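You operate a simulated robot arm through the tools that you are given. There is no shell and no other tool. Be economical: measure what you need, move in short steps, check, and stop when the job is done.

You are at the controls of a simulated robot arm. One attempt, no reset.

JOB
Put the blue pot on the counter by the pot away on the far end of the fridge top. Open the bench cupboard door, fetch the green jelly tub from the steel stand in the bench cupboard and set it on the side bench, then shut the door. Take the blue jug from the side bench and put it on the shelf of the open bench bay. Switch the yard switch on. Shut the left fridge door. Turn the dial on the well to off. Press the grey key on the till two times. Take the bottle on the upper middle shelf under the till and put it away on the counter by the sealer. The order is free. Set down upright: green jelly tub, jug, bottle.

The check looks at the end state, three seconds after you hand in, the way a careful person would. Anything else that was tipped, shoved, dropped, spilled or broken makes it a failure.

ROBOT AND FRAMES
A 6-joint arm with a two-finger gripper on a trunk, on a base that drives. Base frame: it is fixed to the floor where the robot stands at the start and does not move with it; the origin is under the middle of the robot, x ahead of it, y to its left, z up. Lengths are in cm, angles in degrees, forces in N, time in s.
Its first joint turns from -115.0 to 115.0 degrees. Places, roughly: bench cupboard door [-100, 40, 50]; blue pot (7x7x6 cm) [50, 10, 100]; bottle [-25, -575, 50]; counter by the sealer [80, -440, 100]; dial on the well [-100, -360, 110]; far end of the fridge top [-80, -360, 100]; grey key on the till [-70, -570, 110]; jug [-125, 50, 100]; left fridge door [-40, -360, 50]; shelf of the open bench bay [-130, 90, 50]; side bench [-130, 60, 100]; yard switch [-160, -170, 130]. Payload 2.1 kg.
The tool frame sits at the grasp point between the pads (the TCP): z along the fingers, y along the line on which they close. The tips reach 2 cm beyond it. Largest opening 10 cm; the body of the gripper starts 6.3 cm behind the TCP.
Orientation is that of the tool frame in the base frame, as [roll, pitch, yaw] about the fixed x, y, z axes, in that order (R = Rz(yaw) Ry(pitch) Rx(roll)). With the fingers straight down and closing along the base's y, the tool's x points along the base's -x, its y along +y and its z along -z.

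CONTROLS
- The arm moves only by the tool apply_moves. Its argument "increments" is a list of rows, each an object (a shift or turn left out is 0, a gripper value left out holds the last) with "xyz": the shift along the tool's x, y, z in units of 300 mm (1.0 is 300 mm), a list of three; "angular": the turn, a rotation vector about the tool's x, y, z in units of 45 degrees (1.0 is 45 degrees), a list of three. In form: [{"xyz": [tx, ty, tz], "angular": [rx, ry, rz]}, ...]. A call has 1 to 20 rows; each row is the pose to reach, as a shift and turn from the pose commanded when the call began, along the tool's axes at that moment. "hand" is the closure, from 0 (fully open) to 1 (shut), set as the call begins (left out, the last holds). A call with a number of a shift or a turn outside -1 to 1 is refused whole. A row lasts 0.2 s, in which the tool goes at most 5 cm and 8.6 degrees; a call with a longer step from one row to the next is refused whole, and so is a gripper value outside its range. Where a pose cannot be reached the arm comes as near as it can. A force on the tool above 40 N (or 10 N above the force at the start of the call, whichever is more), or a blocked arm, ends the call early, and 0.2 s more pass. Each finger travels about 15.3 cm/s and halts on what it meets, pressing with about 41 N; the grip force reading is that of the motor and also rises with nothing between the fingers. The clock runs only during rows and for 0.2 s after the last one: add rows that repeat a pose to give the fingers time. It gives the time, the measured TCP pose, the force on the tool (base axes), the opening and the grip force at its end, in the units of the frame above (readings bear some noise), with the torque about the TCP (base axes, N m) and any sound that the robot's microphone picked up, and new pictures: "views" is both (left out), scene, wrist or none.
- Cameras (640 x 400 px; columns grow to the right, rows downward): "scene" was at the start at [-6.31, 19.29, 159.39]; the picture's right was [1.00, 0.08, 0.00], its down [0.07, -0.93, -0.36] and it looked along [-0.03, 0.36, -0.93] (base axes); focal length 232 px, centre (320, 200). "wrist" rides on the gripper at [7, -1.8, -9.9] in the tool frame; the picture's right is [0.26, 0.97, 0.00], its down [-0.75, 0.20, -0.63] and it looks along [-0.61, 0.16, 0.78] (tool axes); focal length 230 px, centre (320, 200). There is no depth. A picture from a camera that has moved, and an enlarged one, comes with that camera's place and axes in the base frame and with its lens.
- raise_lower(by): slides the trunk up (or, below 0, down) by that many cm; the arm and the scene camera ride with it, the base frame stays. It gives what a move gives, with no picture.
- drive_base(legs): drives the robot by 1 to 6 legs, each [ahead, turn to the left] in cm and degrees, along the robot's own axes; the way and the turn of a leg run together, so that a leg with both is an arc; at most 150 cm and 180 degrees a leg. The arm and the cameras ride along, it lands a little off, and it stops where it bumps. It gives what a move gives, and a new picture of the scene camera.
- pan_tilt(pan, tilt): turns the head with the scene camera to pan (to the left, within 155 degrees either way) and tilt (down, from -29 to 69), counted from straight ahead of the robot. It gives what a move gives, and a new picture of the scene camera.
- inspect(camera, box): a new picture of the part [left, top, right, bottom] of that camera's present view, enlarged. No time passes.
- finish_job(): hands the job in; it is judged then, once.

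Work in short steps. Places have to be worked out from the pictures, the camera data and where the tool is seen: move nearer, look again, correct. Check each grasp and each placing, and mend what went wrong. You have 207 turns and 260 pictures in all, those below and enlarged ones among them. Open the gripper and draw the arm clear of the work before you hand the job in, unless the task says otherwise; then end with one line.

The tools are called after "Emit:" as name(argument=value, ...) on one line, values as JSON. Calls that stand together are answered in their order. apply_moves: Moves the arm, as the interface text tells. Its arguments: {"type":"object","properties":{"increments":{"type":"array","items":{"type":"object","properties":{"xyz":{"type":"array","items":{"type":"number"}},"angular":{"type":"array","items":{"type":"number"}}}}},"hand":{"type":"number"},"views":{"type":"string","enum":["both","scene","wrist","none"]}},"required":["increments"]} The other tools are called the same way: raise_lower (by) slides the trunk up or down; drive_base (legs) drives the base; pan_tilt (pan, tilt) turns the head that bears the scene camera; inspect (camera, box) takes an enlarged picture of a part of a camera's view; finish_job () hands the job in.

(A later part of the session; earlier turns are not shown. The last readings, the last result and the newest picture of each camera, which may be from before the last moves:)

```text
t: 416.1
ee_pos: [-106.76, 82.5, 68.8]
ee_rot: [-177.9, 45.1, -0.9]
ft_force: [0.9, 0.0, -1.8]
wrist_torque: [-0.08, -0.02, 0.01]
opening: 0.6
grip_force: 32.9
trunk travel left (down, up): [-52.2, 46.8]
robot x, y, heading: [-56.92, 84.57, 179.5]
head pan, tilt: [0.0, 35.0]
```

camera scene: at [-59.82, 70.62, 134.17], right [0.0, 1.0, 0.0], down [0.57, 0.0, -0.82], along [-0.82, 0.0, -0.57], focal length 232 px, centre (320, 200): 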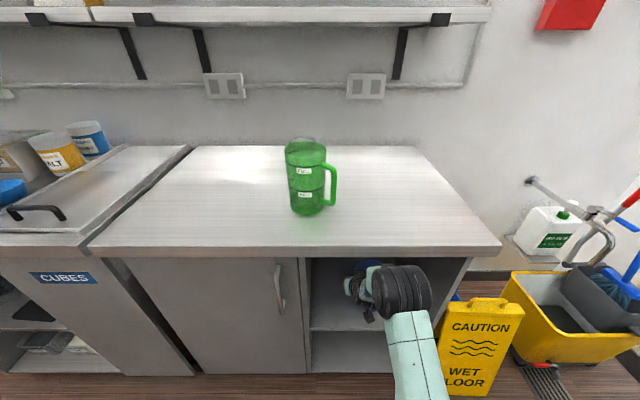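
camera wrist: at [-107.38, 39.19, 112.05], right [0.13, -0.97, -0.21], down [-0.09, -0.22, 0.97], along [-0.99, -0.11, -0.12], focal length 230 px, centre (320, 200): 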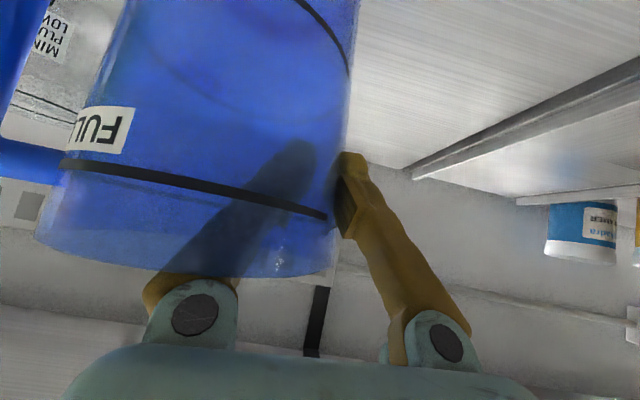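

Inside without contact. I lower step by step until it touches.

Emit:
raise_lower(by=-1)

Emit:
raise_lower(by=-0.8)

Emit:
raise_lower(by=-0.7)

```text
t: 416.7
ee_pos: [-106.63, 82.39, 67.77]
ee_rot: [-177.9, 45.1, -1.1]
ft_force: [0.3, 0.3, -1.9]
wrist_torque: [-0.16, -0.03, -0.01]
opening: 0.6
grip_force: 33.3
trunk travel left (down, up): [-51.2, 47.8]
robot x, y, heading: [-57.23, 84.84, 179.9]
head pan, tilt: [0.0, 35.0]
```

```text
t: 417.2
ee_pos: [-106.59, 82.45, 66.98]
ee_rot: [-177.9, 45.0, -0.9]
ft_force: [-0.5, 0.5, -2.0]
wrist_torque: [-0.1, -0.02, -0.01]
opening: 0.61
grip_force: 33.2
trunk travel left (down, up): [-50.4, 48.6]
robot x, y, heading: [-56.96, 84.41, 179.8]
head pan, tilt: [0.0, 35.0]
```

```text
t: 417.8
ee_pos: [-106.68, 82.51, 66.27]
ee_rot: [-177.9, 45.1, -1.0]
ft_force: [-0.6, -0.3, -1.3]
wrist_torque: [-0.13, 0.03, 0.01]
opening: 0.62
grip_force: 33.5
trunk travel left (down, up): [-49.7, 49.3]
robot x, y, heading: [-56.93, 84.52, 179.9]
head pan, tilt: [0.0, 35.0]
```

Emit:
raise_lower(by=-0.8)

Emit:
raise_lower(by=-0.7)

Emit:
inspect(camera="wrist", box=[0, 0, 640, 400])

```text
t: 418.4
ee_pos: [-106.63, 82.53, 65.63]
ee_rot: [-177.8, 45.1, -1.0]
ft_force: [0.8, -0.5, -2.1]
wrist_torque: [-0.12, -0.04, 0.03]
opening: 0.6
grip_force: 33.6
trunk travel left (down, up): [-48.9, 50.1]
robot x, y, heading: [-57.19, 84.49, 179.7]
head pan, tilt: [0.0, 35.0]
```

```text
t: 418.9
ee_pos: [-106.62, 82.46, 64.73]
ee_rot: [-177.9, 45.0, -0.9]
ft_force: [0.3, -0.1, -1.6]
wrist_torque: [-0.1, -0.02, 0.02]
opening: 0.58
grip_force: 32.7
trunk travel left (down, up): [-48.2, 50.8]
robot x, y, heading: [-56.84, 84.42, 179.8]
head pan, tilt: [0.0, 35.0]
```

```text
1.00 times, centred on (320, 200) of wrist (not enlarged: the box is as wide or as high as the picture)
camera zoom: at [-94.59, 83.77, 66.79], right [0.14, -0.97, -0.21], down [-0.09, -0.22, 0.97], along [-0.99, -0.12, -0.12], focal length 230 px, centre (320, 200)
```

zoom: 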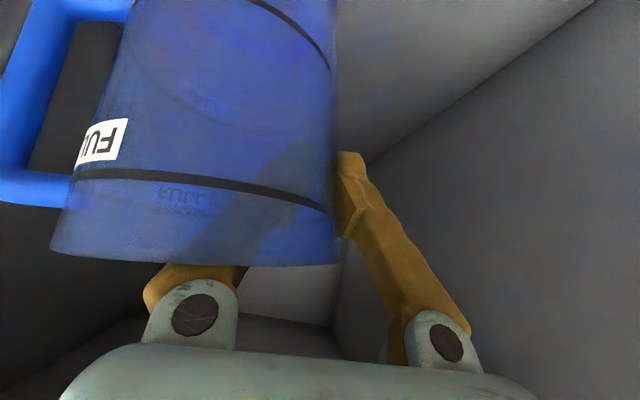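

Still free; continue down.

Emit:
raise_lower(by=-0.8)

Emit:
raise_lower(by=-0.8)

Emit:
raise_lower(by=-0.8)

```text
t: 419.5
ee_pos: [-106.75, 82.47, 63.98]
ee_rot: [-177.9, 45.2, -1.0]
ft_force: [-0.9, 0.7, -1.6]
wrist_torque: [-0.09, 0.01, -0.02]
opening: 0.62
grip_force: 33.3
trunk travel left (down, up): [-47.4, 51.6]
robot x, y, heading: [-56.89, 84.65, 179.7]
head pan, tilt: [0.0, 35.0]
```

```text
t: 420.1
ee_pos: [-106.61, 82.36, 63.29]
ee_rot: [-177.9, 45.1, -1.0]
ft_force: [-0.9, 1.0, -1.6]
wrist_torque: [-0.13, 0.01, 0.0]
opening: 0.59
grip_force: 33.2
trunk travel left (down, up): [-46.6, 52.4]
robot x, y, heading: [-56.81, 84.57, 179.9]
head pan, tilt: [0.0, 35.0]
```

```text
t: 420.6
ee_pos: [-106.64, 82.51, 62.37]
ee_rot: [-177.8, 45.1, -1.0]
ft_force: [0.5, -0.2, -2.2]
wrist_torque: [-0.11, 0.0, 0.01]
opening: 0.62
grip_force: 33.4
trunk travel left (down, up): [-45.8, 53.2]
robot x, y, heading: [-57.0, 84.81, 179.8]
head pan, tilt: [0.0, 35.0]
```

Emit:
inspect(camera="scene", box=[270, 240, 510, 390])

```text
2.67 times, centred on (390, 315) of scene
camera zoom: at [-59.73, 70.63, 126.77], right [0.0, 1.0, 0.0], down [0.57, 0.0, -0.82], along [-0.82, 0.0, -0.57], focal length 620 px, centre (133, -107)
```

zoom: 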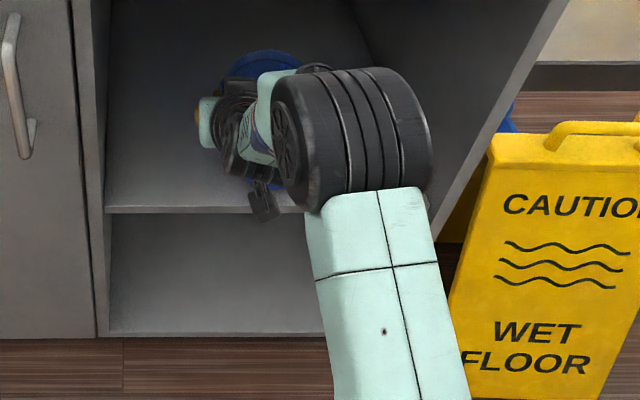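

Emit:
raise_lower(by=-0.8)

Emit:
raise_lower(by=-0.8)

Emit:
raise_lower(by=-0.8)

```text
t: 421.2
ee_pos: [-106.61, 82.48, 61.61]
ee_rot: [-178.0, 45.1, -1.0]
ft_force: [-0.2, -0.1, -1.4]
wrist_torque: [-0.15, 0.01, 0.01]
opening: 0.62
grip_force: 33.7
trunk travel left (down, up): [-45.0, 54.0]
robot x, y, heading: [-57.1, 84.61, 179.9]
head pan, tilt: [0.0, 35.0]
```

```text
t: 421.8
ee_pos: [-106.58, 82.53, 61.07]
ee_rot: [-177.8, 45.4, -0.9]
ft_force: [-0.9, -2.5, 13.3]
wrist_torque: [0.1, -0.12, 0.02]
opening: 0.59
grip_force: 32.9
trunk travel left (down, up): [-44.2, 54.8]
robot x, y, heading: [-57.05, 84.64, 180.1]
head pan, tilt: [0.0, 35.0]
```

```text
t: 422.2
ee_pos: [-106.84, 82.32, 61.01]
ee_rot: [-177.8, 46.4, -0.8]
ft_force: [1.4, -1.1, 19.2]
wrist_torque: [0.4, -0.55, -0.08]
opening: 0.6
grip_force: 33.4
trunk travel left (down, up): [-43.8, 55.2]
robot x, y, heading: [-57.27, 84.48, 180.3]
head pan, tilt: [0.0, 35.0]
stopped: the force on the tool passed its limit at 44 N (the readings are from after the stop); the commanded pose is now the measured one
```

Contact. I relieve it and open.

Emit:
raise_lower(by=0.5)

Emit:
apply_moves(increments=[{"xyz": [0, 0, 0]}, {"xyz": [0, 0, 0]}, {"xyz": [0, 0, 0]}, {"xyz": [0, 0, 0]}], hand=0, views="wrist")

```text
t: 422.8
ee_pos: [-106.84, 82.31, 61.06]
ee_rot: [-177.9, 45.6, -0.9]
ft_force: [0.8, -0.2, -0.2]
wrist_torque: [-0.05, -0.08, 0.0]
opening: 0.6
grip_force: 33.3
trunk travel left (down, up): [-44.3, 54.7]
robot x, y, heading: [-56.89, 84.51, 180.0]
head pan, tilt: [0.0, 35.0]
```

```text
t: 423.8
ee_pos: [-106.83, 82.41, 61.11]
ee_rot: [-177.8, 45.9, -0.9]
ft_force: [-0.2, -0.4, 0.3]
wrist_torque: [-0.01, -0.02, 0.04]
opening: 9.97
grip_force: 0.0
trunk travel left (down, up): [-44.3, 54.7]
robot x, y, heading: [-57.07, 84.23, 180.2]
head pan, tilt: [0.0, 35.0]
camera wrist: at [-94.8, 83.72, 63.04], right [0.14, -0.97, -0.21], down [-0.08, -0.22, 0.97], along [-0.99, -0.12, -0.11], focal length 230 px, centre (320, 200)
```

wrist: 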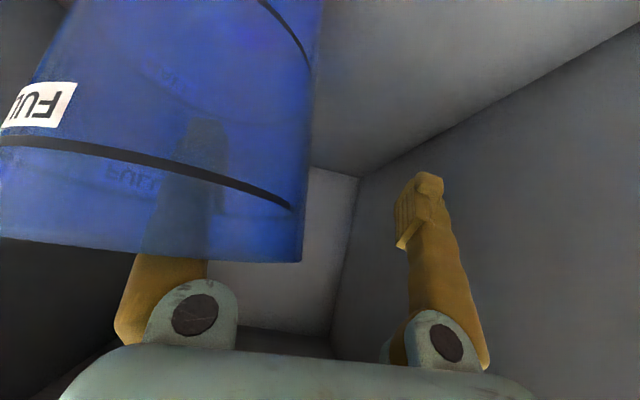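

Jug stands. I withdraw along the axis and back out.

Emit:
apply_moves(increments=[{"xyz": [-0.01, 0, -0.08]}, {"xyz": [-0.01, 0, -0.18]}, {"xyz": [-0.01, 0, -0.3]}, {"xyz": [-0.01, 0, -0.4]}], views="none")

Emit:
drive_base(legs=[[-30, 0]])

Emit:
inspect(camera="scene", box=[200, 160, 460, 340])

```text
t: 424.8
ee_pos: [-98.27, 81.93, 69.87]
ee_rot: [-177.8, 45.8, -0.8]
ft_force: [-0.2, 0.2, 0.1]
wrist_torque: [0.01, 0.02, 0.01]
opening: 10.03
grip_force: 0.1
trunk travel left (down, up): [-44.3, 54.7]
robot x, y, heading: [-57.32, 84.37, 180.3]
head pan, tilt: [0.0, 35.0]
```

```text
t: 426.8
ee_pos: [-68.09, 81.9, 69.81]
ee_rot: [-177.9, 45.8, -0.7]
ft_force: [-0.2, 0.0, -0.3]
wrist_torque: [0.03, -0.04, 0.03]
opening: 9.98
grip_force: 0.0
trunk travel left (down, up): [-44.3, 54.7]
robot x, y, heading: [-26.62, 84.64, -179.7]
head pan, tilt: [0.0, 35.0]
camera scene: at [-29.28, 70.64, 125.23], right [0.0, 1.0, 0.0], down [0.57, 0.0, -0.82], along [-0.82, 0.0, -0.57], focal length 232 px, centre (320, 200)
```

scene: 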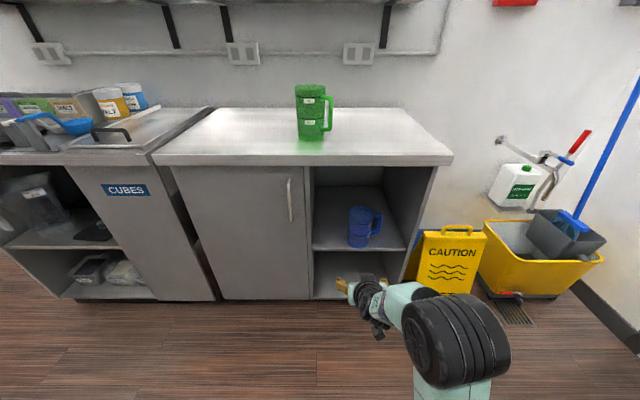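

```text
2.22 times, centred on (330, 250) of scene
camera zoom: at [-29.28, 70.64, 125.23], right [0.0, 1.0, 0.0], down [0.57, 0.0, -0.82], along [-0.82, 0.0, -0.57], focal length 516 px, centre (298, 89)
```

zoom: 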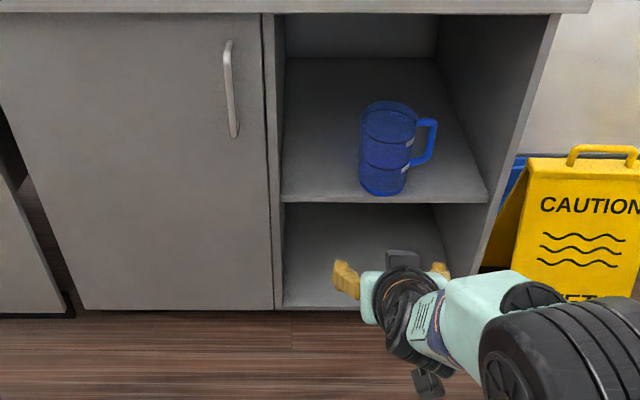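

The jug stands upright on the bay's shelf. Next the cupboard door: handle at about (-96,60), z 69–87. I shift sideways to line up with it.

Emit:
drive_base(legs=[[0, 90], [22, 0], [0, -90]])

Emit:
raise_lower(by=8)

Emit:
inspect(camera="wrist", box=[0, 0, 640, 400])

```text
t: 436.1
ee_pos: [-68.13, 60.3, 69.76]
ee_rot: [-177.8, 45.8, -0.7]
ft_force: [1.1, -0.6, -0.9]
wrist_torque: [0.01, 0.01, -0.02]
opening: 9.98
grip_force: 0.0
trunk travel left (down, up): [-44.3, 54.7]
robot x, y, heading: [-26.63, 62.93, -180.1]
head pan, tilt: [0.0, 35.0]
camera scene: at [-29.33, 48.97, 125.22], right [0.0, 1.0, 0.0], down [0.57, 0.0, -0.82], along [-0.82, 0.0, -0.57], focal length 232 px, centre (320, 200)
```

scene: 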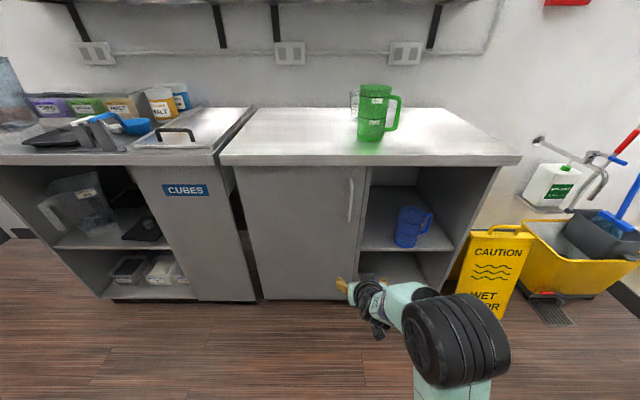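

```text
t: 437.3
ee_pos: [-68.19, 60.3, 77.66]
ee_rot: [-177.8, 45.8, -0.6]
ft_force: [-0.2, 0.2, -0.5]
wrist_torque: [0.0, 0.03, 0.0]
opening: 10.02
grip_force: 0.1
trunk travel left (down, up): [-52.3, 46.7]
robot x, y, heading: [-26.6, 62.71, -179.9]
head pan, tilt: [0.0, 35.0]
```

```text
1.00 times, centred on (320, 200) of wrist (not enlarged: the box is as wide or as high as the picture)
camera zoom: at [-56.07, 61.61, 79.63], right [0.14, -0.97, -0.21], down [-0.08, -0.22, 0.97], along [-0.99, -0.12, -0.11], focal length 230 px, centre (320, 200)
```

zoom: 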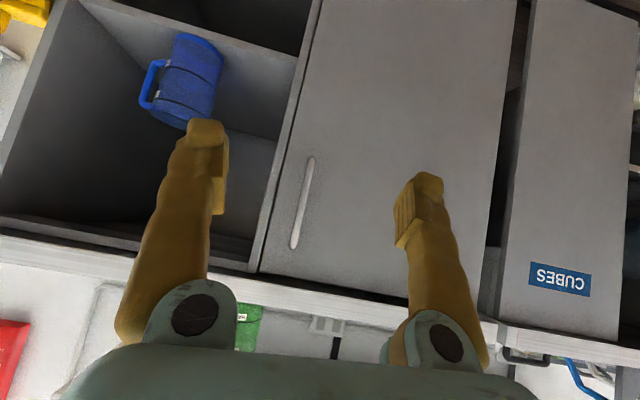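

Aligned with the handle. I drive ahead and close onto it.

Emit:
drive_base(legs=[[24, 0]])

Emit:
apply_moves(increments=[{"xyz": [-0.03, 0.015, 0.03]}, {"xyz": [-0.055, 0.015, 0.055]}, {"xyz": [-0.075, 0.015, 0.075]}], views="wrist")

```text
t: 439.1
ee_pos: [-91.73, 60.31, 77.65]
ee_rot: [-177.8, 45.7, -0.7]
ft_force: [-0.8, 0.2, -1.0]
wrist_torque: [0.01, 0.04, -0.01]
opening: 10.03
grip_force: 0.0
trunk travel left (down, up): [-52.3, 46.7]
robot x, y, heading: [-50.38, 62.7, -179.8]
head pan, tilt: [0.0, 35.0]
camera scene: at [-53.06, 48.92, 133.22], right [0.0, 1.0, 0.0], down [0.57, 0.0, -0.82], along [-0.82, 0.0, -0.57], focal length 232 px, centre (320, 200)
```

scene: 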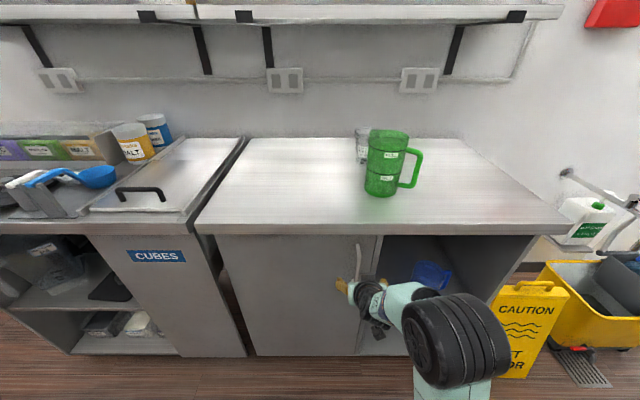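

```text
t: 439.9
ee_pos: [-94.98, 59.89, 77.82]
ee_rot: [-177.8, 45.7, -0.8]
ft_force: [0.2, -0.4, 0.2]
wrist_torque: [0.01, -0.02, 0.0]
opening: 10.0
grip_force: 0.1
trunk travel left (down, up): [-52.3, 46.7]
robot x, y, heading: [-49.93, 62.75, -179.7]
head pan, tilt: [0.0, 35.0]
camera wrist: at [-82.94, 61.26, 79.65], right [0.14, -0.97, -0.21], down [-0.08, -0.22, 0.97], along [-0.99, -0.12, -0.11], focal length 230 px, centre (320, 200)
```

wrist: 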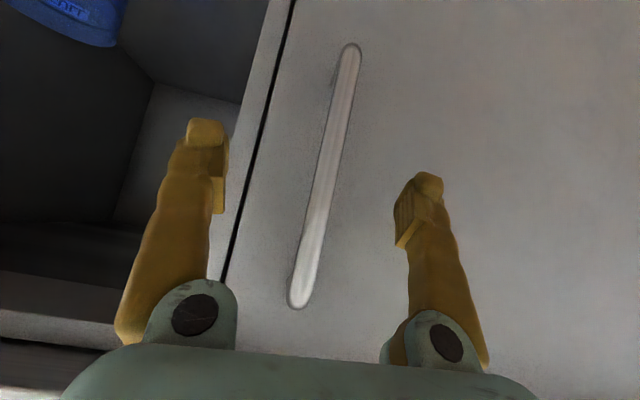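

The bar is between the fingers; 1.5 cm further and close.

Emit:
apply_moves(increments=[{"xyz": [-0.02, 0.005, 0.02]}, {"xyz": [-0.036, 0.005, 0.036]}], views="none")

Emit:
apply_moves(increments=[{"xyz": [0, 0, 0]}, {"xyz": [0, 0, 0]}, {"xyz": [0, 0, 0]}, {"xyz": [0, 0, 0]}, {"xyz": [0, 0, 0]}], hand=1, views="none")

```text
t: 440.4
ee_pos: [-96.52, 59.88, 77.81]
ee_rot: [-177.8, 45.7, -0.7]
ft_force: [0.1, 0.9, 0.1]
wrist_torque: [0.01, 0.0, -0.05]
opening: 9.99
grip_force: 0.1
trunk travel left (down, up): [-52.3, 46.7]
robot x, y, heading: [-50.37, 62.72, -179.8]
head pan, tilt: [0.0, 35.0]
```

```text
t: 441.6
ee_pos: [-96.64, 59.55, 77.83]
ee_rot: [-177.4, 45.6, -0.5]
ft_force: [-1.7, -14.8, -5.1]
wrist_torque: [-0.15, 0.0, -0.04]
opening: 1.09
grip_force: 38.7
trunk travel left (down, up): [-52.3, 46.7]
robot x, y, heading: [-50.37, 62.84, -179.9]
head pan, tilt: [0.0, 35.0]
```

Handle gripped. I pull along the door's arc with the arm first.

Emit:
apply_moves(increments=[{"xyz": [0.04, 0.002, -0.04]}, {"xyz": [0.079, 0.005, -0.081]}, {"xyz": [0.12, 0.012, -0.122]}, {"xyz": [0.159, 0.02, -0.162]}, {"xyz": [0.2, 0.031, -0.202]}, {"xyz": [0.236, 0.043, -0.241]}], views="scene")

```text
t: 443.1
ee_pos: [-88.18, 57.51, 78.55]
ee_rot: [-177.7, 45.6, -0.7]
ft_force: [-6.6, -16.2, 0.3]
wrist_torque: [-0.09, -0.2, -0.32]
opening: 0.01
grip_force: 29.9
out of reach, approached as far as the arm can: row 5, 6
trunk travel left (down, up): [-52.3, 46.7]
robot x, y, heading: [-50.38, 62.68, -179.9]
head pan, tilt: [0.0, 35.0]
camera scene: at [-53.21, 47.96, 133.17], right [0.0, 1.0, 0.01], down [0.57, 0.01, -0.82], along [-0.82, 0.0, -0.57], focal length 232 px, centre (320, 200)
```

scene: 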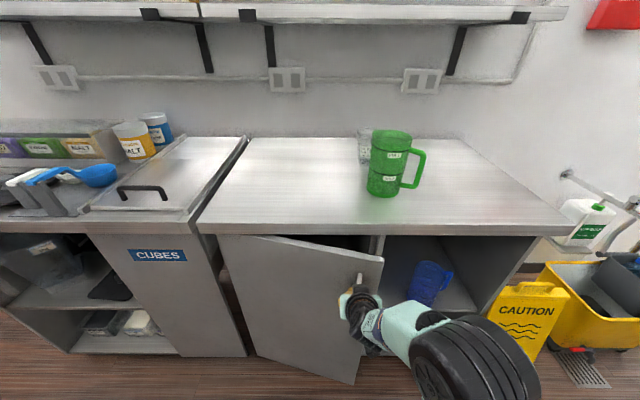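

The door opened ~10° before the grip slipped. I back the base 10 cm, reopen and re-approach the handle to pull with the base.

Emit:
drive_base(legs=[[-12, 0]])

Emit:
apply_moves(increments=[{"xyz": [0, -0.06, 0]}, {"xyz": [0, -0.06, 0]}], hand=0, views="wrist")

```text
t: 443.9
ee_pos: [-86.26, 56.5, 79.44]
ee_rot: [-177.5, 45.9, -0.3]
ft_force: [-10.4, -21.1, -10.6]
wrist_torque: [-0.19, 0.08, -0.18]
opening: 0.0
grip_force: 29.6
trunk travel left (down, up): [-52.3, 46.7]
robot x, y, heading: [-47.94, 62.88, -179.1]
head pan, tilt: [0.0, 35.0]
stopped in leg 1: the force on the tool passed its limit at 46 N (the readings are from after the stop); the commanded pose is now the measured one
camera scene: at [-50.95, 44.36, 132.9], right [-0.01, 1.0, 0.03], down [0.58, 0.04, -0.82], along [-0.82, 0.01, -0.58], focal length 232 px, centre (320, 200)
```

scene: 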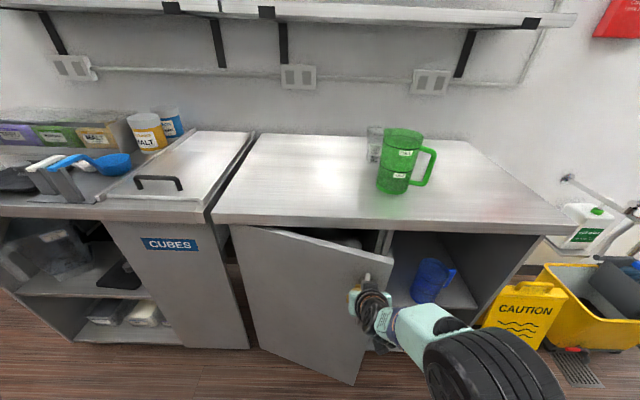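

```text
t: 444.3
ee_pos: [-86.41, 61.8, 80.12]
ee_rot: [177.8, 45.3, -5.8]
ft_force: [-0.5, -1.5, -0.3]
wrist_torque: [0.09, -0.02, -0.08]
opening: 9.99
grip_force: 0.0
out of reach, approached as far as the arm can: row 1
trunk travel left (down, up): [-52.3, 46.7]
robot x, y, heading: [-48.05, 62.83, -179.7]
head pan, tilt: [0.0, 35.0]
stopped in row 1: the arm was blocked; the commanded pose is now the measured one
camera wrist: at [-74.26, 62.91, 82.11], right [0.11, -0.98, -0.16], down [-0.09, -0.17, 0.98], along [-0.99, -0.09, -0.11], focal length 230 px, centre (320, 200)
```

wrist: 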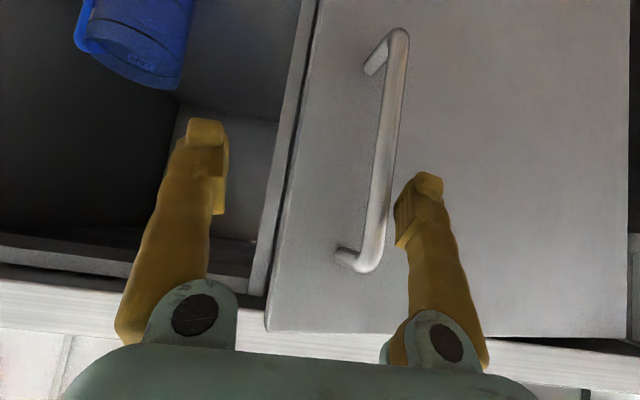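

The bar is between the open fingers. I center on it, close, then pull by backing up.

Emit:
apply_moves(increments=[{"xyz": [0, 0.06, 0.02]}, {"xyz": [-0.01, 0.115, 0.05]}, {"xyz": [-0.02, 0.115, 0.067]}], views="none")

Emit:
apply_moves(increments=[{"xyz": [0, 0, 0]}, {"xyz": [0, 0, 0]}, {"xyz": [0, 0, 0]}, {"xyz": [0, 0, 0]}, {"xyz": [0, 0, 0]}], hand=1, views="none")

Emit:
drive_base(legs=[[-9, 0]])

```text
t: 445.1
ee_pos: [-88.17, 57.85, 78.69]
ee_rot: [178.4, 45.8, -4.8]
ft_force: [-0.2, 0.4, 0.2]
wrist_torque: [0.04, 0.0, -0.05]
opening: 10.02
grip_force: 0.1
trunk travel left (down, up): [-52.3, 46.7]
robot x, y, heading: [-48.1, 62.91, -179.6]
head pan, tilt: [0.0, 35.0]
```

```text
t: 446.3
ee_pos: [-88.11, 57.97, 78.81]
ee_rot: [178.3, 45.7, -4.9]
ft_force: [-0.5, 0.8, 0.3]
wrist_torque: [0.02, -0.01, 0.01]
opening: 0.0
grip_force: 29.5
trunk travel left (down, up): [-52.3, 46.7]
robot x, y, heading: [-47.77, 63.12, -179.2]
head pan, tilt: [0.0, 35.0]
```

```text
t: 447.4
ee_pos: [-78.96, 57.83, 78.81]
ee_rot: [178.3, 45.7, -4.8]
ft_force: [0.1, 0.7, -0.3]
wrist_torque: [-0.01, -0.01, -0.02]
opening: 0.0
grip_force: 29.6
trunk travel left (down, up): [-52.3, 46.7]
robot x, y, heading: [-39.08, 62.85, -179.7]
head pan, tilt: [0.0, 35.0]
camera scene: at [-41.35, 48.94, 133.23], right [-0.01, 1.0, 0.0], down [0.57, 0.01, -0.82], along [-0.82, -0.01, -0.57], focal length 232 px, centre (320, 200)
```

scene: 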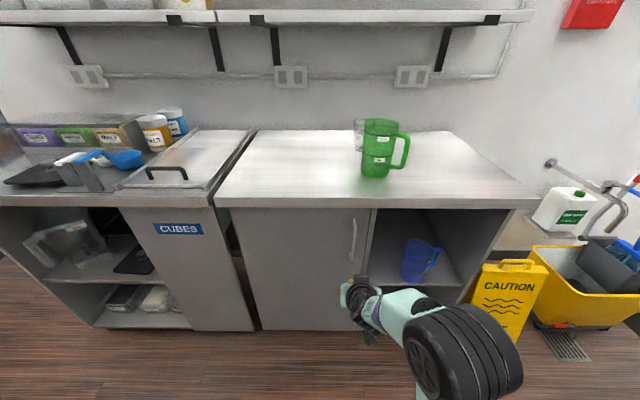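

The grip missed and the door swung shut. I regrip the closed handle and this time pull by driving back in an arc.

Emit:
apply_moves(increments=[{"xyz": [-0.07, -0.03, 0.1]}, {"xyz": [-0.145, -0.047, 0.19]}, {"xyz": [-0.145, -0.047, 0.19]}], hand=0, views="none")

Emit:
drive_base(legs=[[9, 0]])

Emit:
inspect(camera="wrist", box=[0, 0, 640, 400])

```text
t: 448.2
ee_pos: [-85.96, 59.57, 77.63]
ee_rot: [178.2, 45.7, -5.0]
ft_force: [-0.1, -0.4, -0.4]
wrist_torque: [0.0, -0.04, -0.01]
opening: 9.98
grip_force: 0.1
trunk travel left (down, up): [-52.3, 46.7]
robot x, y, heading: [-39.21, 63.25, -179.5]
head pan, tilt: [0.0, 35.0]
```

```text
t: 449.3
ee_pos: [-95.04, 59.42, 77.65]
ee_rot: [178.3, 45.6, -4.9]
ft_force: [-0.5, 0.1, 0.0]
wrist_torque: [-0.02, -0.04, -0.01]
opening: 10.01
grip_force: 0.0
trunk travel left (down, up): [-52.3, 46.7]
robot x, y, heading: [-48.23, 62.75, -179.5]
head pan, tilt: [0.0, 35.0]
camera scene: at [-50.72, 48.85, 133.22], right [-0.01, 1.0, 0.0], down [0.57, 0.01, -0.82], along [-0.82, -0.01, -0.57], focal length 232 px, centre (320, 200)
```

scene: 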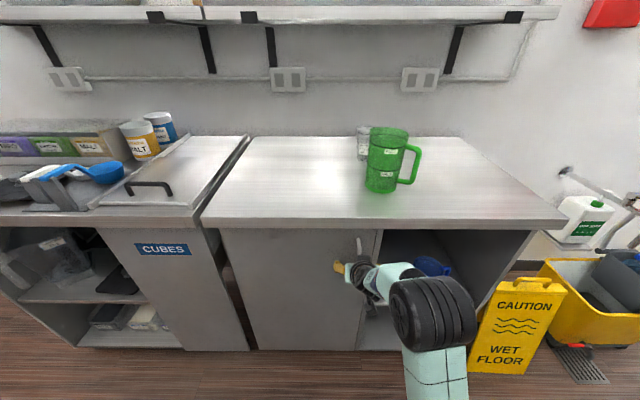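

```text
1.00 times, centred on (320, 200) of wrist (not enlarged: the box is as wide or as high as the picture)
camera zoom: at [-83.03, 60.64, 79.46], right [0.12, -0.98, -0.16], down [-0.09, -0.17, 0.98], along [-0.99, -0.1, -0.1], focal length 230 px, centre (320, 200)
```

zoom: 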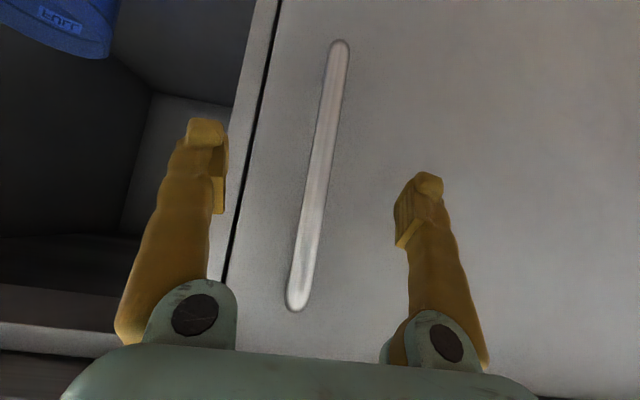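

Same pre-grasp view. I advance 2.2 cm, close, and pull back with an arc.

Emit:
apply_moves(increments=[{"xyz": [-0.03, 0, 0.03]}, {"xyz": [-0.052, 0, 0.052]}], views="none")

Emit:
apply_moves(increments=[{"xyz": [0, 0, 0]}, {"xyz": [0, 0, 0]}, {"xyz": [0, 0, 0]}, {"xyz": [0, 0, 0]}, {"xyz": [0, 0, 0]}], hand=1, views="none")

Emit:
drive_base(legs=[[-10, 1.8], [-7, 3.2]])

```text
t: 449.9
ee_pos: [-97.31, 59.56, 77.75]
ee_rot: [178.3, 45.7, -5.0]
ft_force: [0.2, -0.4, 0.4]
wrist_torque: [0.01, 0.03, 0.0]
opening: 9.99
grip_force: 0.2
trunk travel left (down, up): [-52.3, 46.7]
robot x, y, heading: [-48.26, 62.95, -179.4]
head pan, tilt: [0.0, 35.0]
```

```text
t: 451.1
ee_pos: [-97.24, 59.59, 77.68]
ee_rot: [178.3, 45.6, -4.9]
ft_force: [-0.6, 1.1, -1.7]
wrist_torque: [0.04, -0.01, 0.04]
opening: 0.58
grip_force: 32.8
trunk travel left (down, up): [-52.3, 46.7]
robot x, y, heading: [-47.97, 63.13, -179.5]
head pan, tilt: [0.0, 35.0]
```

```text
t: 452.8
ee_pos: [-85.01, 56.1, 81.58]
ee_rot: [176.2, 43.7, -4.8]
ft_force: [-18.4, -36.3, -17.0]
wrist_torque: [-0.04, 0.16, -0.57]
opening: 0.02
grip_force: 29.8
trunk travel left (down, up): [-52.3, 46.7]
robot x, y, heading: [-33.78, 63.24, -175.1]
head pan, tilt: [0.0, 35.0]
stopped in leg 2: the force on the tool passed its limit at 46 N (the readings are from after the stop); the commanded pose is now the measured one
camera scene: at [-36.27, 39.54, 132.47], right [-0.09, 0.99, 0.07], down [0.58, 0.11, -0.81], along [-0.81, -0.03, -0.58], focal length 232 px, centre (320, 200)
```

scene: 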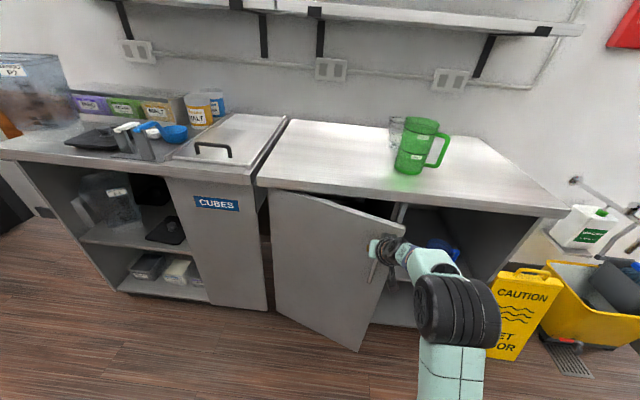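

The door is ~18° open with the fingers hooked on the bar. I continue with the arm, easing toward -y along the arc.

Emit:
apply_moves(increments=[{"xyz": [0.0, 0.04, 0.0]}, {"xyz": [0.05, 0.07, -0.048]}, {"xyz": [0.1, 0.1, -0.097]}, {"xyz": [0.15, 0.13, -0.145]}, {"xyz": [0.2, 0.165, -0.19]}, {"xyz": [0.253, 0.21, -0.243]}], views="scene")

```text
t: 453.1
ee_pos: [-86.52, 57.27, 83.45]
ee_rot: [171.9, 44.1, -9.4]
ft_force: [-8.9, -15.2, -50.0]
wrist_torque: [-0.43, -0.8, -0.71]
opening: 0.88
grip_force: 36.6
out of reach, approached as far as the arm can: row 1
trunk travel left (down, up): [-52.3, 46.7]
robot x, y, heading: [-34.72, 63.43, -173.3]
head pan, tilt: [0.0, 35.0]
stopped in row 1: the force on the tool passed its limit at 63 N (the readings are from after the stop); the commanded pose is now the measured one
camera scene: at [-35.58, 36.07, 131.86], right [-0.12, 0.99, 0.1], down [0.57, 0.15, -0.81], along [-0.81, -0.04, -0.58], focal length 232 px, centre (320, 200)
```

scene: 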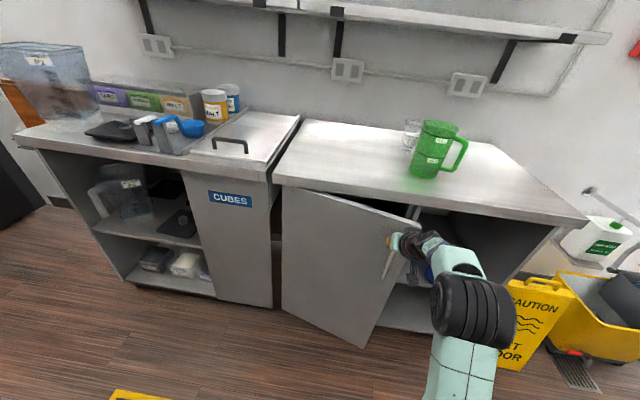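

The robot is leaning from the jammed grip. I release at once to relieve it.

Emit:
apply_moves(increments=[{"xyz": [0, 0, 0]}, {"xyz": [0, 0, 0]}], hand=0, views="wrist")

```text
t: 453.5
ee_pos: [-87.76, 64.02, 84.65]
ee_rot: [163.3, 45.3, -18.1]
ft_force: [-0.3, -1.2, 0.4]
wrist_torque: [0.07, -0.03, -0.08]
opening: 9.97
grip_force: 0.1
trunk travel left (down, up): [-52.3, 46.7]
robot x, y, heading: [-35.33, 62.89, -171.8]
head pan, tilt: [0.0, 35.0]
stopped in row 1: the arm was blocked; the commanded pose is now the measured one
camera wrist: at [-75.7, 64.96, 85.95], right [0.07, -1.0, 0.01], down [-0.06, 0.01, 1.0], along [-1.0, -0.07, -0.06], focal length 230 px, centre (320, 200)
```

wrist: 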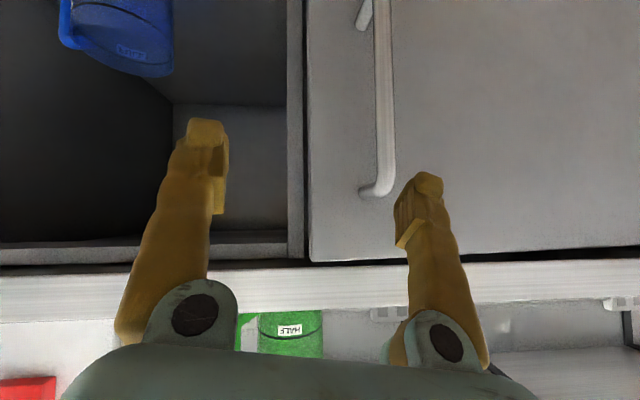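

Released and upright again. I pull the fingers straight off the bar, square the robot and tool up, and look at the door.

Emit:
apply_moves(increments=[{"xyz": [0, 0, -0.1]}, {"xyz": [0, 0, -0.22]}, {"xyz": [0, 0, -0.25], "angular": [-0.02, 0.06, -0.16]}, {"xyz": [0, 0, -0.25], "angular": [-0.044, 0.118, -0.33]}, {"xyz": [0, 0, -0.25], "angular": [-0.044, 0.118, -0.394]}], views="none")

Emit:
drive_base(legs=[[0, -8.2]])

```text
t: 453.8
ee_pos: [-87.21, 75.2, 83.45]
ee_rot: [154.6, 42.6, -25.2]
ft_force: [-0.4, -1.0, 0.1]
wrist_torque: [0.14, -0.02, -0.16]
opening: 10.02
grip_force: 0.1
trunk travel left (down, up): [-52.3, 46.7]
robot x, y, heading: [-34.71, 62.98, -172.9]
head pan, tilt: [0.0, 35.0]
stopped in row 1: the arm was blocked; the commanded pose is now the measured one
```

```text
t: 454.8
ee_pos: [-85.35, 80.77, 83.81]
ee_rot: [155.9, 42.5, -32.3]
ft_force: [-0.2, 1.0, -0.1]
wrist_torque: [-0.07, 0.01, 0.06]
opening: 9.99
grip_force: 0.0
trunk travel left (down, up): [-52.3, 46.7]
robot x, y, heading: [-34.24, 63.26, 178.7]
head pan, tilt: [0.0, 35.0]
camera scene: at [-37.47, 50.95, 133.43], right [0.02, 1.0, -0.01], down [0.57, -0.02, -0.82], along [-0.82, 0.01, -0.57], focal length 232 px, centre (320, 200)
```

scene: 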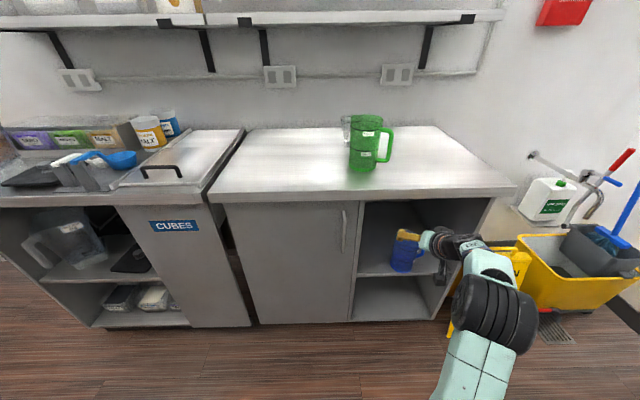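

The door swung shut; robot and jug are fine. I bring the gripper back square in front of the handle.

Emit:
apply_moves(increments=[{"xyz": [0.08, 0.1, 0.0], "angular": [0, 0.05, -0.1]}, {"xyz": [0.16, 0.2, 0.02], "angular": [0, 0.1, -0.2]}, {"xyz": [0.24, 0.3, 0.04], "angular": [0.02, 0.14, -0.3]}, {"xyz": [0.32, 0.4, 0.07], "angular": [0.03, 0.18, -0.4]}, {"xyz": [0.39, 0.5, 0.1], "angular": [0.05, 0.216, -0.48]}, {"xyz": [0.44, 0.571, 0.11], "angular": [0.05, 0.216, -0.48]}], views="wrist")

```text
t: 456.2
ee_pos: [-84.01, 58.54, 77.62]
ee_rot: [179.2, 37.8, -1.1]
ft_force: [-0.5, -0.2, -0.3]
wrist_torque: [0.01, 0.01, 0.0]
opening: 9.99
grip_force: 0.0
trunk travel left (down, up): [-52.3, 46.7]
robot x, y, heading: [-34.49, 63.46, 179.0]
head pan, tilt: [0.0, 35.0]
camera wrist: at [-72.44, 60.41, 81.1], right [0.19, -0.97, -0.15], down [-0.21, -0.19, 0.96], along [-0.96, -0.15, -0.24], focal length 230 px, centre (320, 200)
```

wrist: 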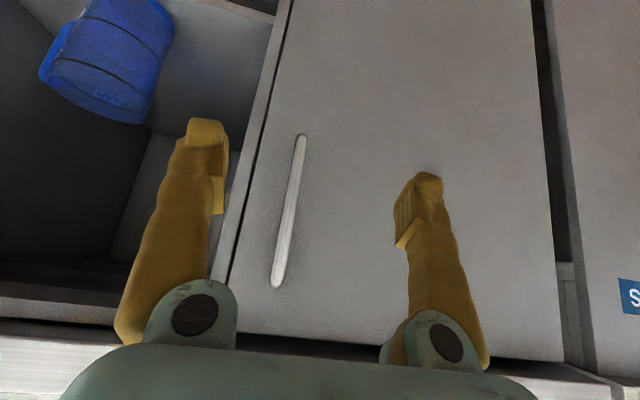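

I flatten the tool to ~22° below horizontal for a fuller grip on the bar, then drive in.

Emit:
apply_moves(increments=[{"xyz": [0, -0.02, 0], "angular": [0, -0.16, 0]}, {"xyz": [0, -0.035, 0], "angular": [0, -0.32, 0]}, {"xyz": [0, -0.035, 0], "angular": [0, -0.48, 0]}, {"xyz": [0, -0.035, 0], "angular": [0, -0.62, 0]}], views="none")

Emit:
drive_base(legs=[[11, 1]])

Emit:
inspect(camera="wrist", box=[0, 0, 640, 400])

```text
t: 457.2
ee_pos: [-83.26, 58.72, 76.65]
ee_rot: [177.8, 40.4, -1.2]
ft_force: [0.8, -0.7, 0.3]
wrist_torque: [0.02, -0.01, 0.01]
opening: 9.97
grip_force: 0.1
out of reach, approached as far as the arm can: row 1, 2, 3, 4
trunk travel left (down, up): [-52.3, 46.7]
robot x, y, heading: [-34.64, 63.26, 179.0]
head pan, tilt: [0.0, 35.0]
```

```text
t: 458.4
ee_pos: [-94.3, 57.92, 76.72]
ee_rot: [178.0, 40.3, -0.1]
ft_force: [-0.1, -0.4, -0.3]
wrist_torque: [0.0, -0.02, 0.03]
opening: 10.0
grip_force: 0.0
trunk travel left (down, up): [-52.3, 46.7]
robot x, y, heading: [-45.48, 63.55, 179.9]
head pan, tilt: [0.0, 35.0]
camera scene: at [-48.39, 49.35, 133.22], right [0.0, 1.0, 0.0], down [0.57, 0.0, -0.82], along [-0.82, 0.0, -0.57], focal length 232 px, centre (320, 200)
```

scene: 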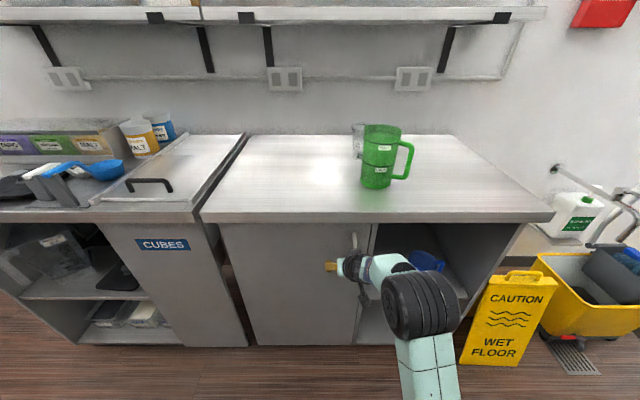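

```text
1.00 times, centred on (320, 200) of wrist (not enlarged: the box is as wide or as high as the picture)
camera zoom: at [-82.58, 60.11, 79.61], right [0.22, -0.97, -0.14], down [-0.16, -0.18, 0.97], along [-0.96, -0.19, -0.19], focal length 230 px, centre (320, 200)
```

zoom: 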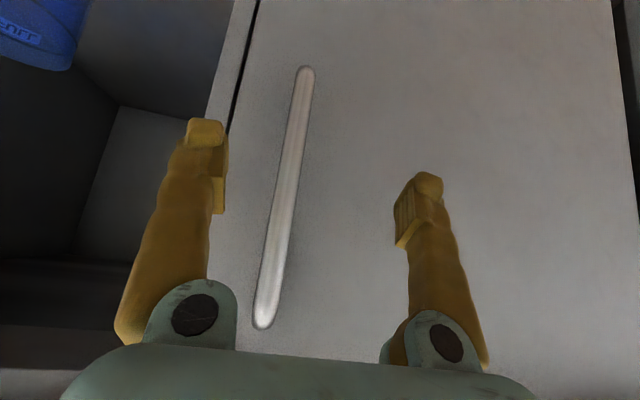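

I center on the bar while tilting the tool up, and close.

Emit:
apply_moves(increments=[{"xyz": [-0.01, -0.05, 0.0], "angular": [0, -0.15, 0]}, {"xyz": [-0.05, -0.055, 0.02], "angular": [0, -0.3, 0]}, {"xyz": [-0.09, -0.055, 0.05], "angular": [0, -0.4, 0]}], views="none")

Emit:
apply_moves(increments=[{"xyz": [0, 0, 0]}, {"xyz": [0, 0, 0]}, {"xyz": [0, 0, 0]}, {"xyz": [0, 0, 0]}, {"xyz": [0, 0, 0]}], hand=1, views="none")

```text
t: 459.2
ee_pos: [-97.22, 57.49, 77.51]
ee_rot: [177.3, 58.4, -1.4]
ft_force: [0.6, -0.1, -0.6]
wrist_torque: [0.0, 0.03, 0.0]
opening: 10.0
grip_force: 0.0
out of reach, approached as far as the arm can: row 1, 2, 3
trunk travel left (down, up): [-52.3, 46.7]
robot x, y, heading: [-45.82, 63.14, 180.1]
head pan, tilt: [0.0, 35.0]
```

```text
t: 459.8
ee_pos: [-97.05, 59.58, 77.24]
ee_rot: [176.0, 57.8, -4.5]
ft_force: [2.2, 40.4, -3.6]
wrist_torque: [0.22, -0.22, 0.42]
opening: 0.61
grip_force: 29.8
trunk travel left (down, up): [-52.3, 46.7]
robot x, y, heading: [-45.75, 63.54, 179.3]
head pan, tilt: [0.0, 35.0]
stopped in row 2: the force on the tool passed its limit at 46 N (the readings are from after the stop); the commanded pose is now the measured one
```

Emit:
apply_moves(increments=[{"xyz": [0, 0, 0]}, {"xyz": [0, 0, 0]}, {"xyz": [0, 0, 0]}], hand=1, views="none")

Emit:
drive_base(legs=[[-8, 0.6], [-7, 1.8]])

```text
t: 460.6
ee_pos: [-97.12, 59.24, 77.59]
ee_rot: [176.3, 58.2, -3.7]
ft_force: [1.7, 36.4, 2.1]
wrist_torque: [0.03, 0.02, 0.71]
opening: 0.0
grip_force: 29.8
trunk travel left (down, up): [-52.3, 46.7]
robot x, y, heading: [-45.56, 63.56, 179.3]
head pan, tilt: [0.0, 35.0]
```

```text
t: 462.3
ee_pos: [-83.59, 55.47, 77.89]
ee_rot: [-173.9, 57.3, -1.5]
ft_force: [-14.6, -14.8, -1.9]
wrist_torque: [-0.16, -0.24, -0.3]
opening: 0.0
grip_force: 29.9
trunk travel left (down, up): [-52.3, 46.7]
robot x, y, heading: [-32.7, 62.75, -175.8]
head pan, tilt: [0.0, 35.0]
stopped in leg 2: the force on the tool passed its limit at 51 N (the readings are from after the stop); the commanded pose is now the measured one
camera scene: at [-34.51, 35.75, 131.89], right [-0.07, 0.99, 0.1], down [0.58, 0.13, -0.81], along [-0.81, 0.0, -0.58], focal length 232 px, centre (320, 200)
```

scene: 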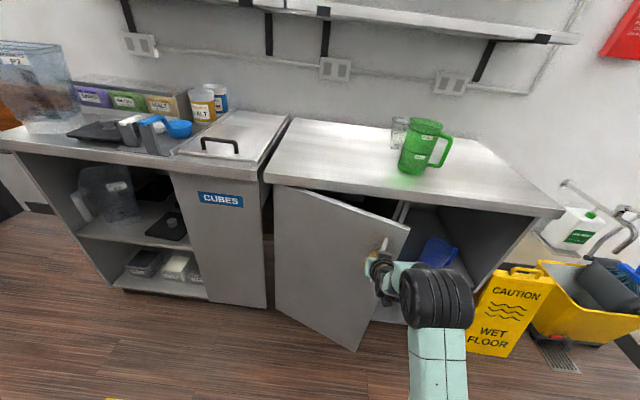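

The door is open ~22° again, with tension stored. I relieve it first by easing the tool toward -y and slightly -x before letting go.

Emit:
apply_moves(increments=[{"xyz": [-0.01, 0.03, 0.01]}, {"xyz": [-0.02, 0.06, 0.02]}, {"xyz": [-0.02, 0.09, 0.02]}], views="none")

```text
t: 462.6
ee_pos: [-86.65, 56.94, 76.94]
ee_rot: [-178.4, 53.5, -7.4]
ft_force: [-0.8, -6.4, -0.6]
wrist_torque: [0.33, -0.05, -0.46]
opening: 0.0
grip_force: 29.7
out of reach, approached as far as the arm can: row 1
trunk travel left (down, up): [-52.3, 46.7]
robot x, y, heading: [-36.9, 62.45, -162.9]
head pan, tilt: [0.0, 35.0]
stopped in row 1: the arm was blocked; the commanded pose is now the measured one
```

Emit:
apply_moves(increments=[{"xyz": [0, 0, 0]}, {"xyz": [0, 0, 0]}], views="scene")

```text
t: 462.9
ee_pos: [-90.15, 58.11, 75.83]
ee_rot: [-179.8, 50.7, -13.6]
ft_force: [18.6, 57.1, 16.8]
wrist_torque: [0.11, -0.8, 1.18]
opening: 0.63
grip_force: 29.9
trunk travel left (down, up): [-52.3, 46.7]
robot x, y, heading: [-40.41, 61.06, -152.9]
head pan, tilt: [0.0, 35.0]
stopped in row 1: the force on the tool passed its limit at 84 N (the readings are from after the stop); the commanded pose is now the measured one
camera scene: at [-31.91, 36.09, 132.15], right [-0.46, 0.88, 0.09], down [0.48, 0.33, -0.81], along [-0.75, -0.33, -0.58], focal length 232 px, centre (320, 200)
```

scene: 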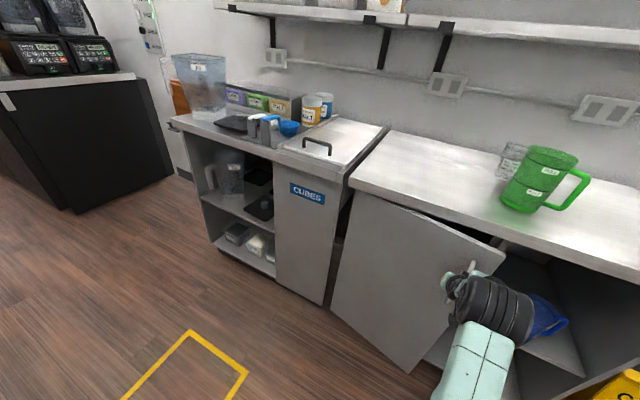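

The base is being twisted by the jam; I open the gripper now to free it.

Emit:
apply_moves(increments=[{"xyz": [0, 0, 0]}, {"xyz": [0, 0, 0]}, {"xyz": [0, 0, 0]}], hand=0, views="scene")

```text
t: 463.2
ee_pos: [-90.2, 60.79, 70.24]
ee_rot: [178.3, 40.8, -20.0]
ft_force: [1.7, -3.2, -1.3]
wrist_torque: [0.21, 0.23, -0.1]
opening: 9.47
grip_force: 0.0
trunk travel left (down, up): [-52.3, 46.7]
robot x, y, heading: [-43.06, 59.61, -145.6]
head pan, tilt: [0.0, 35.0]
stopped in row 1: the arm was blocked; the commanded pose is now the measured one
camera scene: at [-30.99, 36.05, 132.06], right [-0.56, 0.82, 0.09], down [0.44, 0.39, -0.81], along [-0.7, -0.42, -0.58], focal length 232 px, centre (320, 200)
```

scene: 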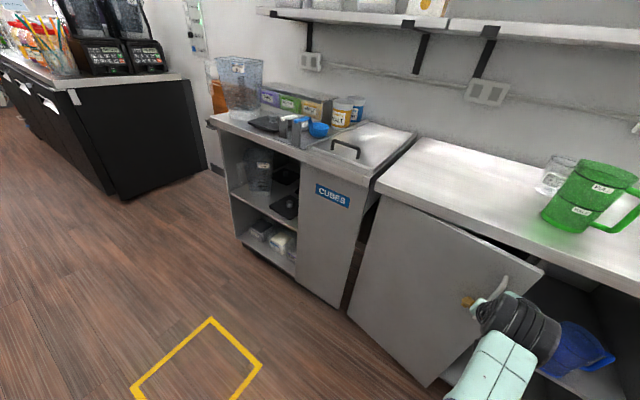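

The arm is still pressed; I back the base away to free everything.

Emit:
drive_base(legs=[[-14, 0]])

```text
t: 463.9
ee_pos: [-88.82, 66.62, 60.83]
ee_rot: [173.7, 24.7, -27.5]
ft_force: [-0.7, -3.1, 1.1]
wrist_torque: [0.19, -0.01, -0.1]
opening: 10.0
grip_force: 0.1
trunk travel left (down, up): [-52.3, 46.7]
robot x, y, heading: [-44.22, 58.96, -139.2]
head pan, tilt: [0.0, 35.0]
stopped in leg 1: the robot was blocked; the commanded pose is now the measured one
camera scene: at [-32.45, 39.88, 132.57], right [-0.65, 0.75, 0.06], down [0.41, 0.41, -0.81], along [-0.64, -0.51, -0.58], focal length 232 px, centre (320, 200)
```

scene: 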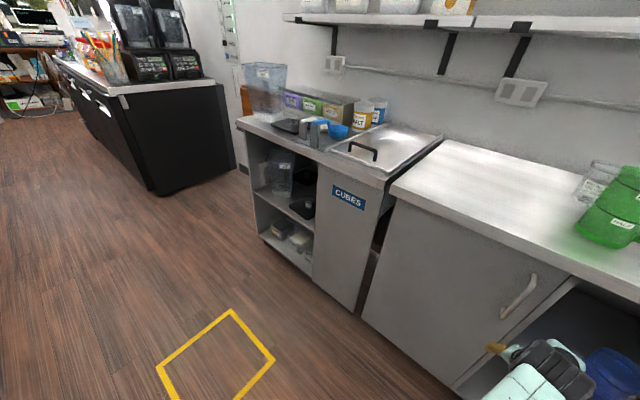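

The arm is free again. I back away, square up to the bench, and re-pose the arm in steps.

Emit:
drive_base(legs=[[-20, 0], [0, -40.8]])

Emit:
apply_moves(increments=[{"xyz": [0.065, 0.106, -0.081], "angular": [-0.063, 0.015, -0.137]}, {"xyz": [0.13, 0.212, -0.163], "angular": [-0.127, 0.03, -0.274]}, {"xyz": [0.196, 0.318, -0.244], "angular": [-0.19, 0.046, -0.412]}, {"xyz": [0.26, 0.424, -0.326], "angular": [-0.254, 0.061, -0.549]}, {"xyz": [0.326, 0.53, -0.407], "angular": [-0.317, 0.076, -0.686]}], views="none")

```text
t: 464.6
ee_pos: [-89.33, 65.77, 60.26]
ee_rot: [174.0, 24.8, -25.5]
ft_force: [-0.9, 0.5, 0.1]
wrist_torque: [-0.07, -0.14, 0.02]
opening: 10.01
grip_force: 0.0
trunk travel left (down, up): [-52.3, 46.7]
robot x, y, heading: [-43.52, 58.96, -139.7]
head pan, tilt: [0.0, 35.0]
stopped in leg 1: the robot was blocked; the commanded pose is now the measured one
camera scene: at [-35.03, 44.94, 133.05], right [-0.65, 0.76, 0.02], down [0.43, 0.38, -0.82], along [-0.63, -0.52, -0.57], focal length 232 px, centre (320, 200)
```

scene: 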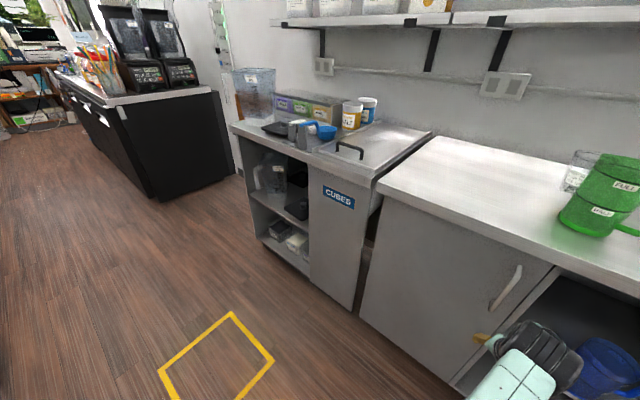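

```text
t: 465.9
ee_pos: [-83.38, 47.49, 68.19]
ee_rot: [172.4, 23.8, 8.0]
ft_force: [0.6, 0.5, 1.5]
wrist_torque: [0.08, 0.03, -0.02]
opening: 10.01
grip_force: 0.0
trunk travel left (down, up): [-52.3, 46.7]
robot x, y, heading: [-43.49, 58.94, -139.5]
head pan, tilt: [0.0, 35.0]
```

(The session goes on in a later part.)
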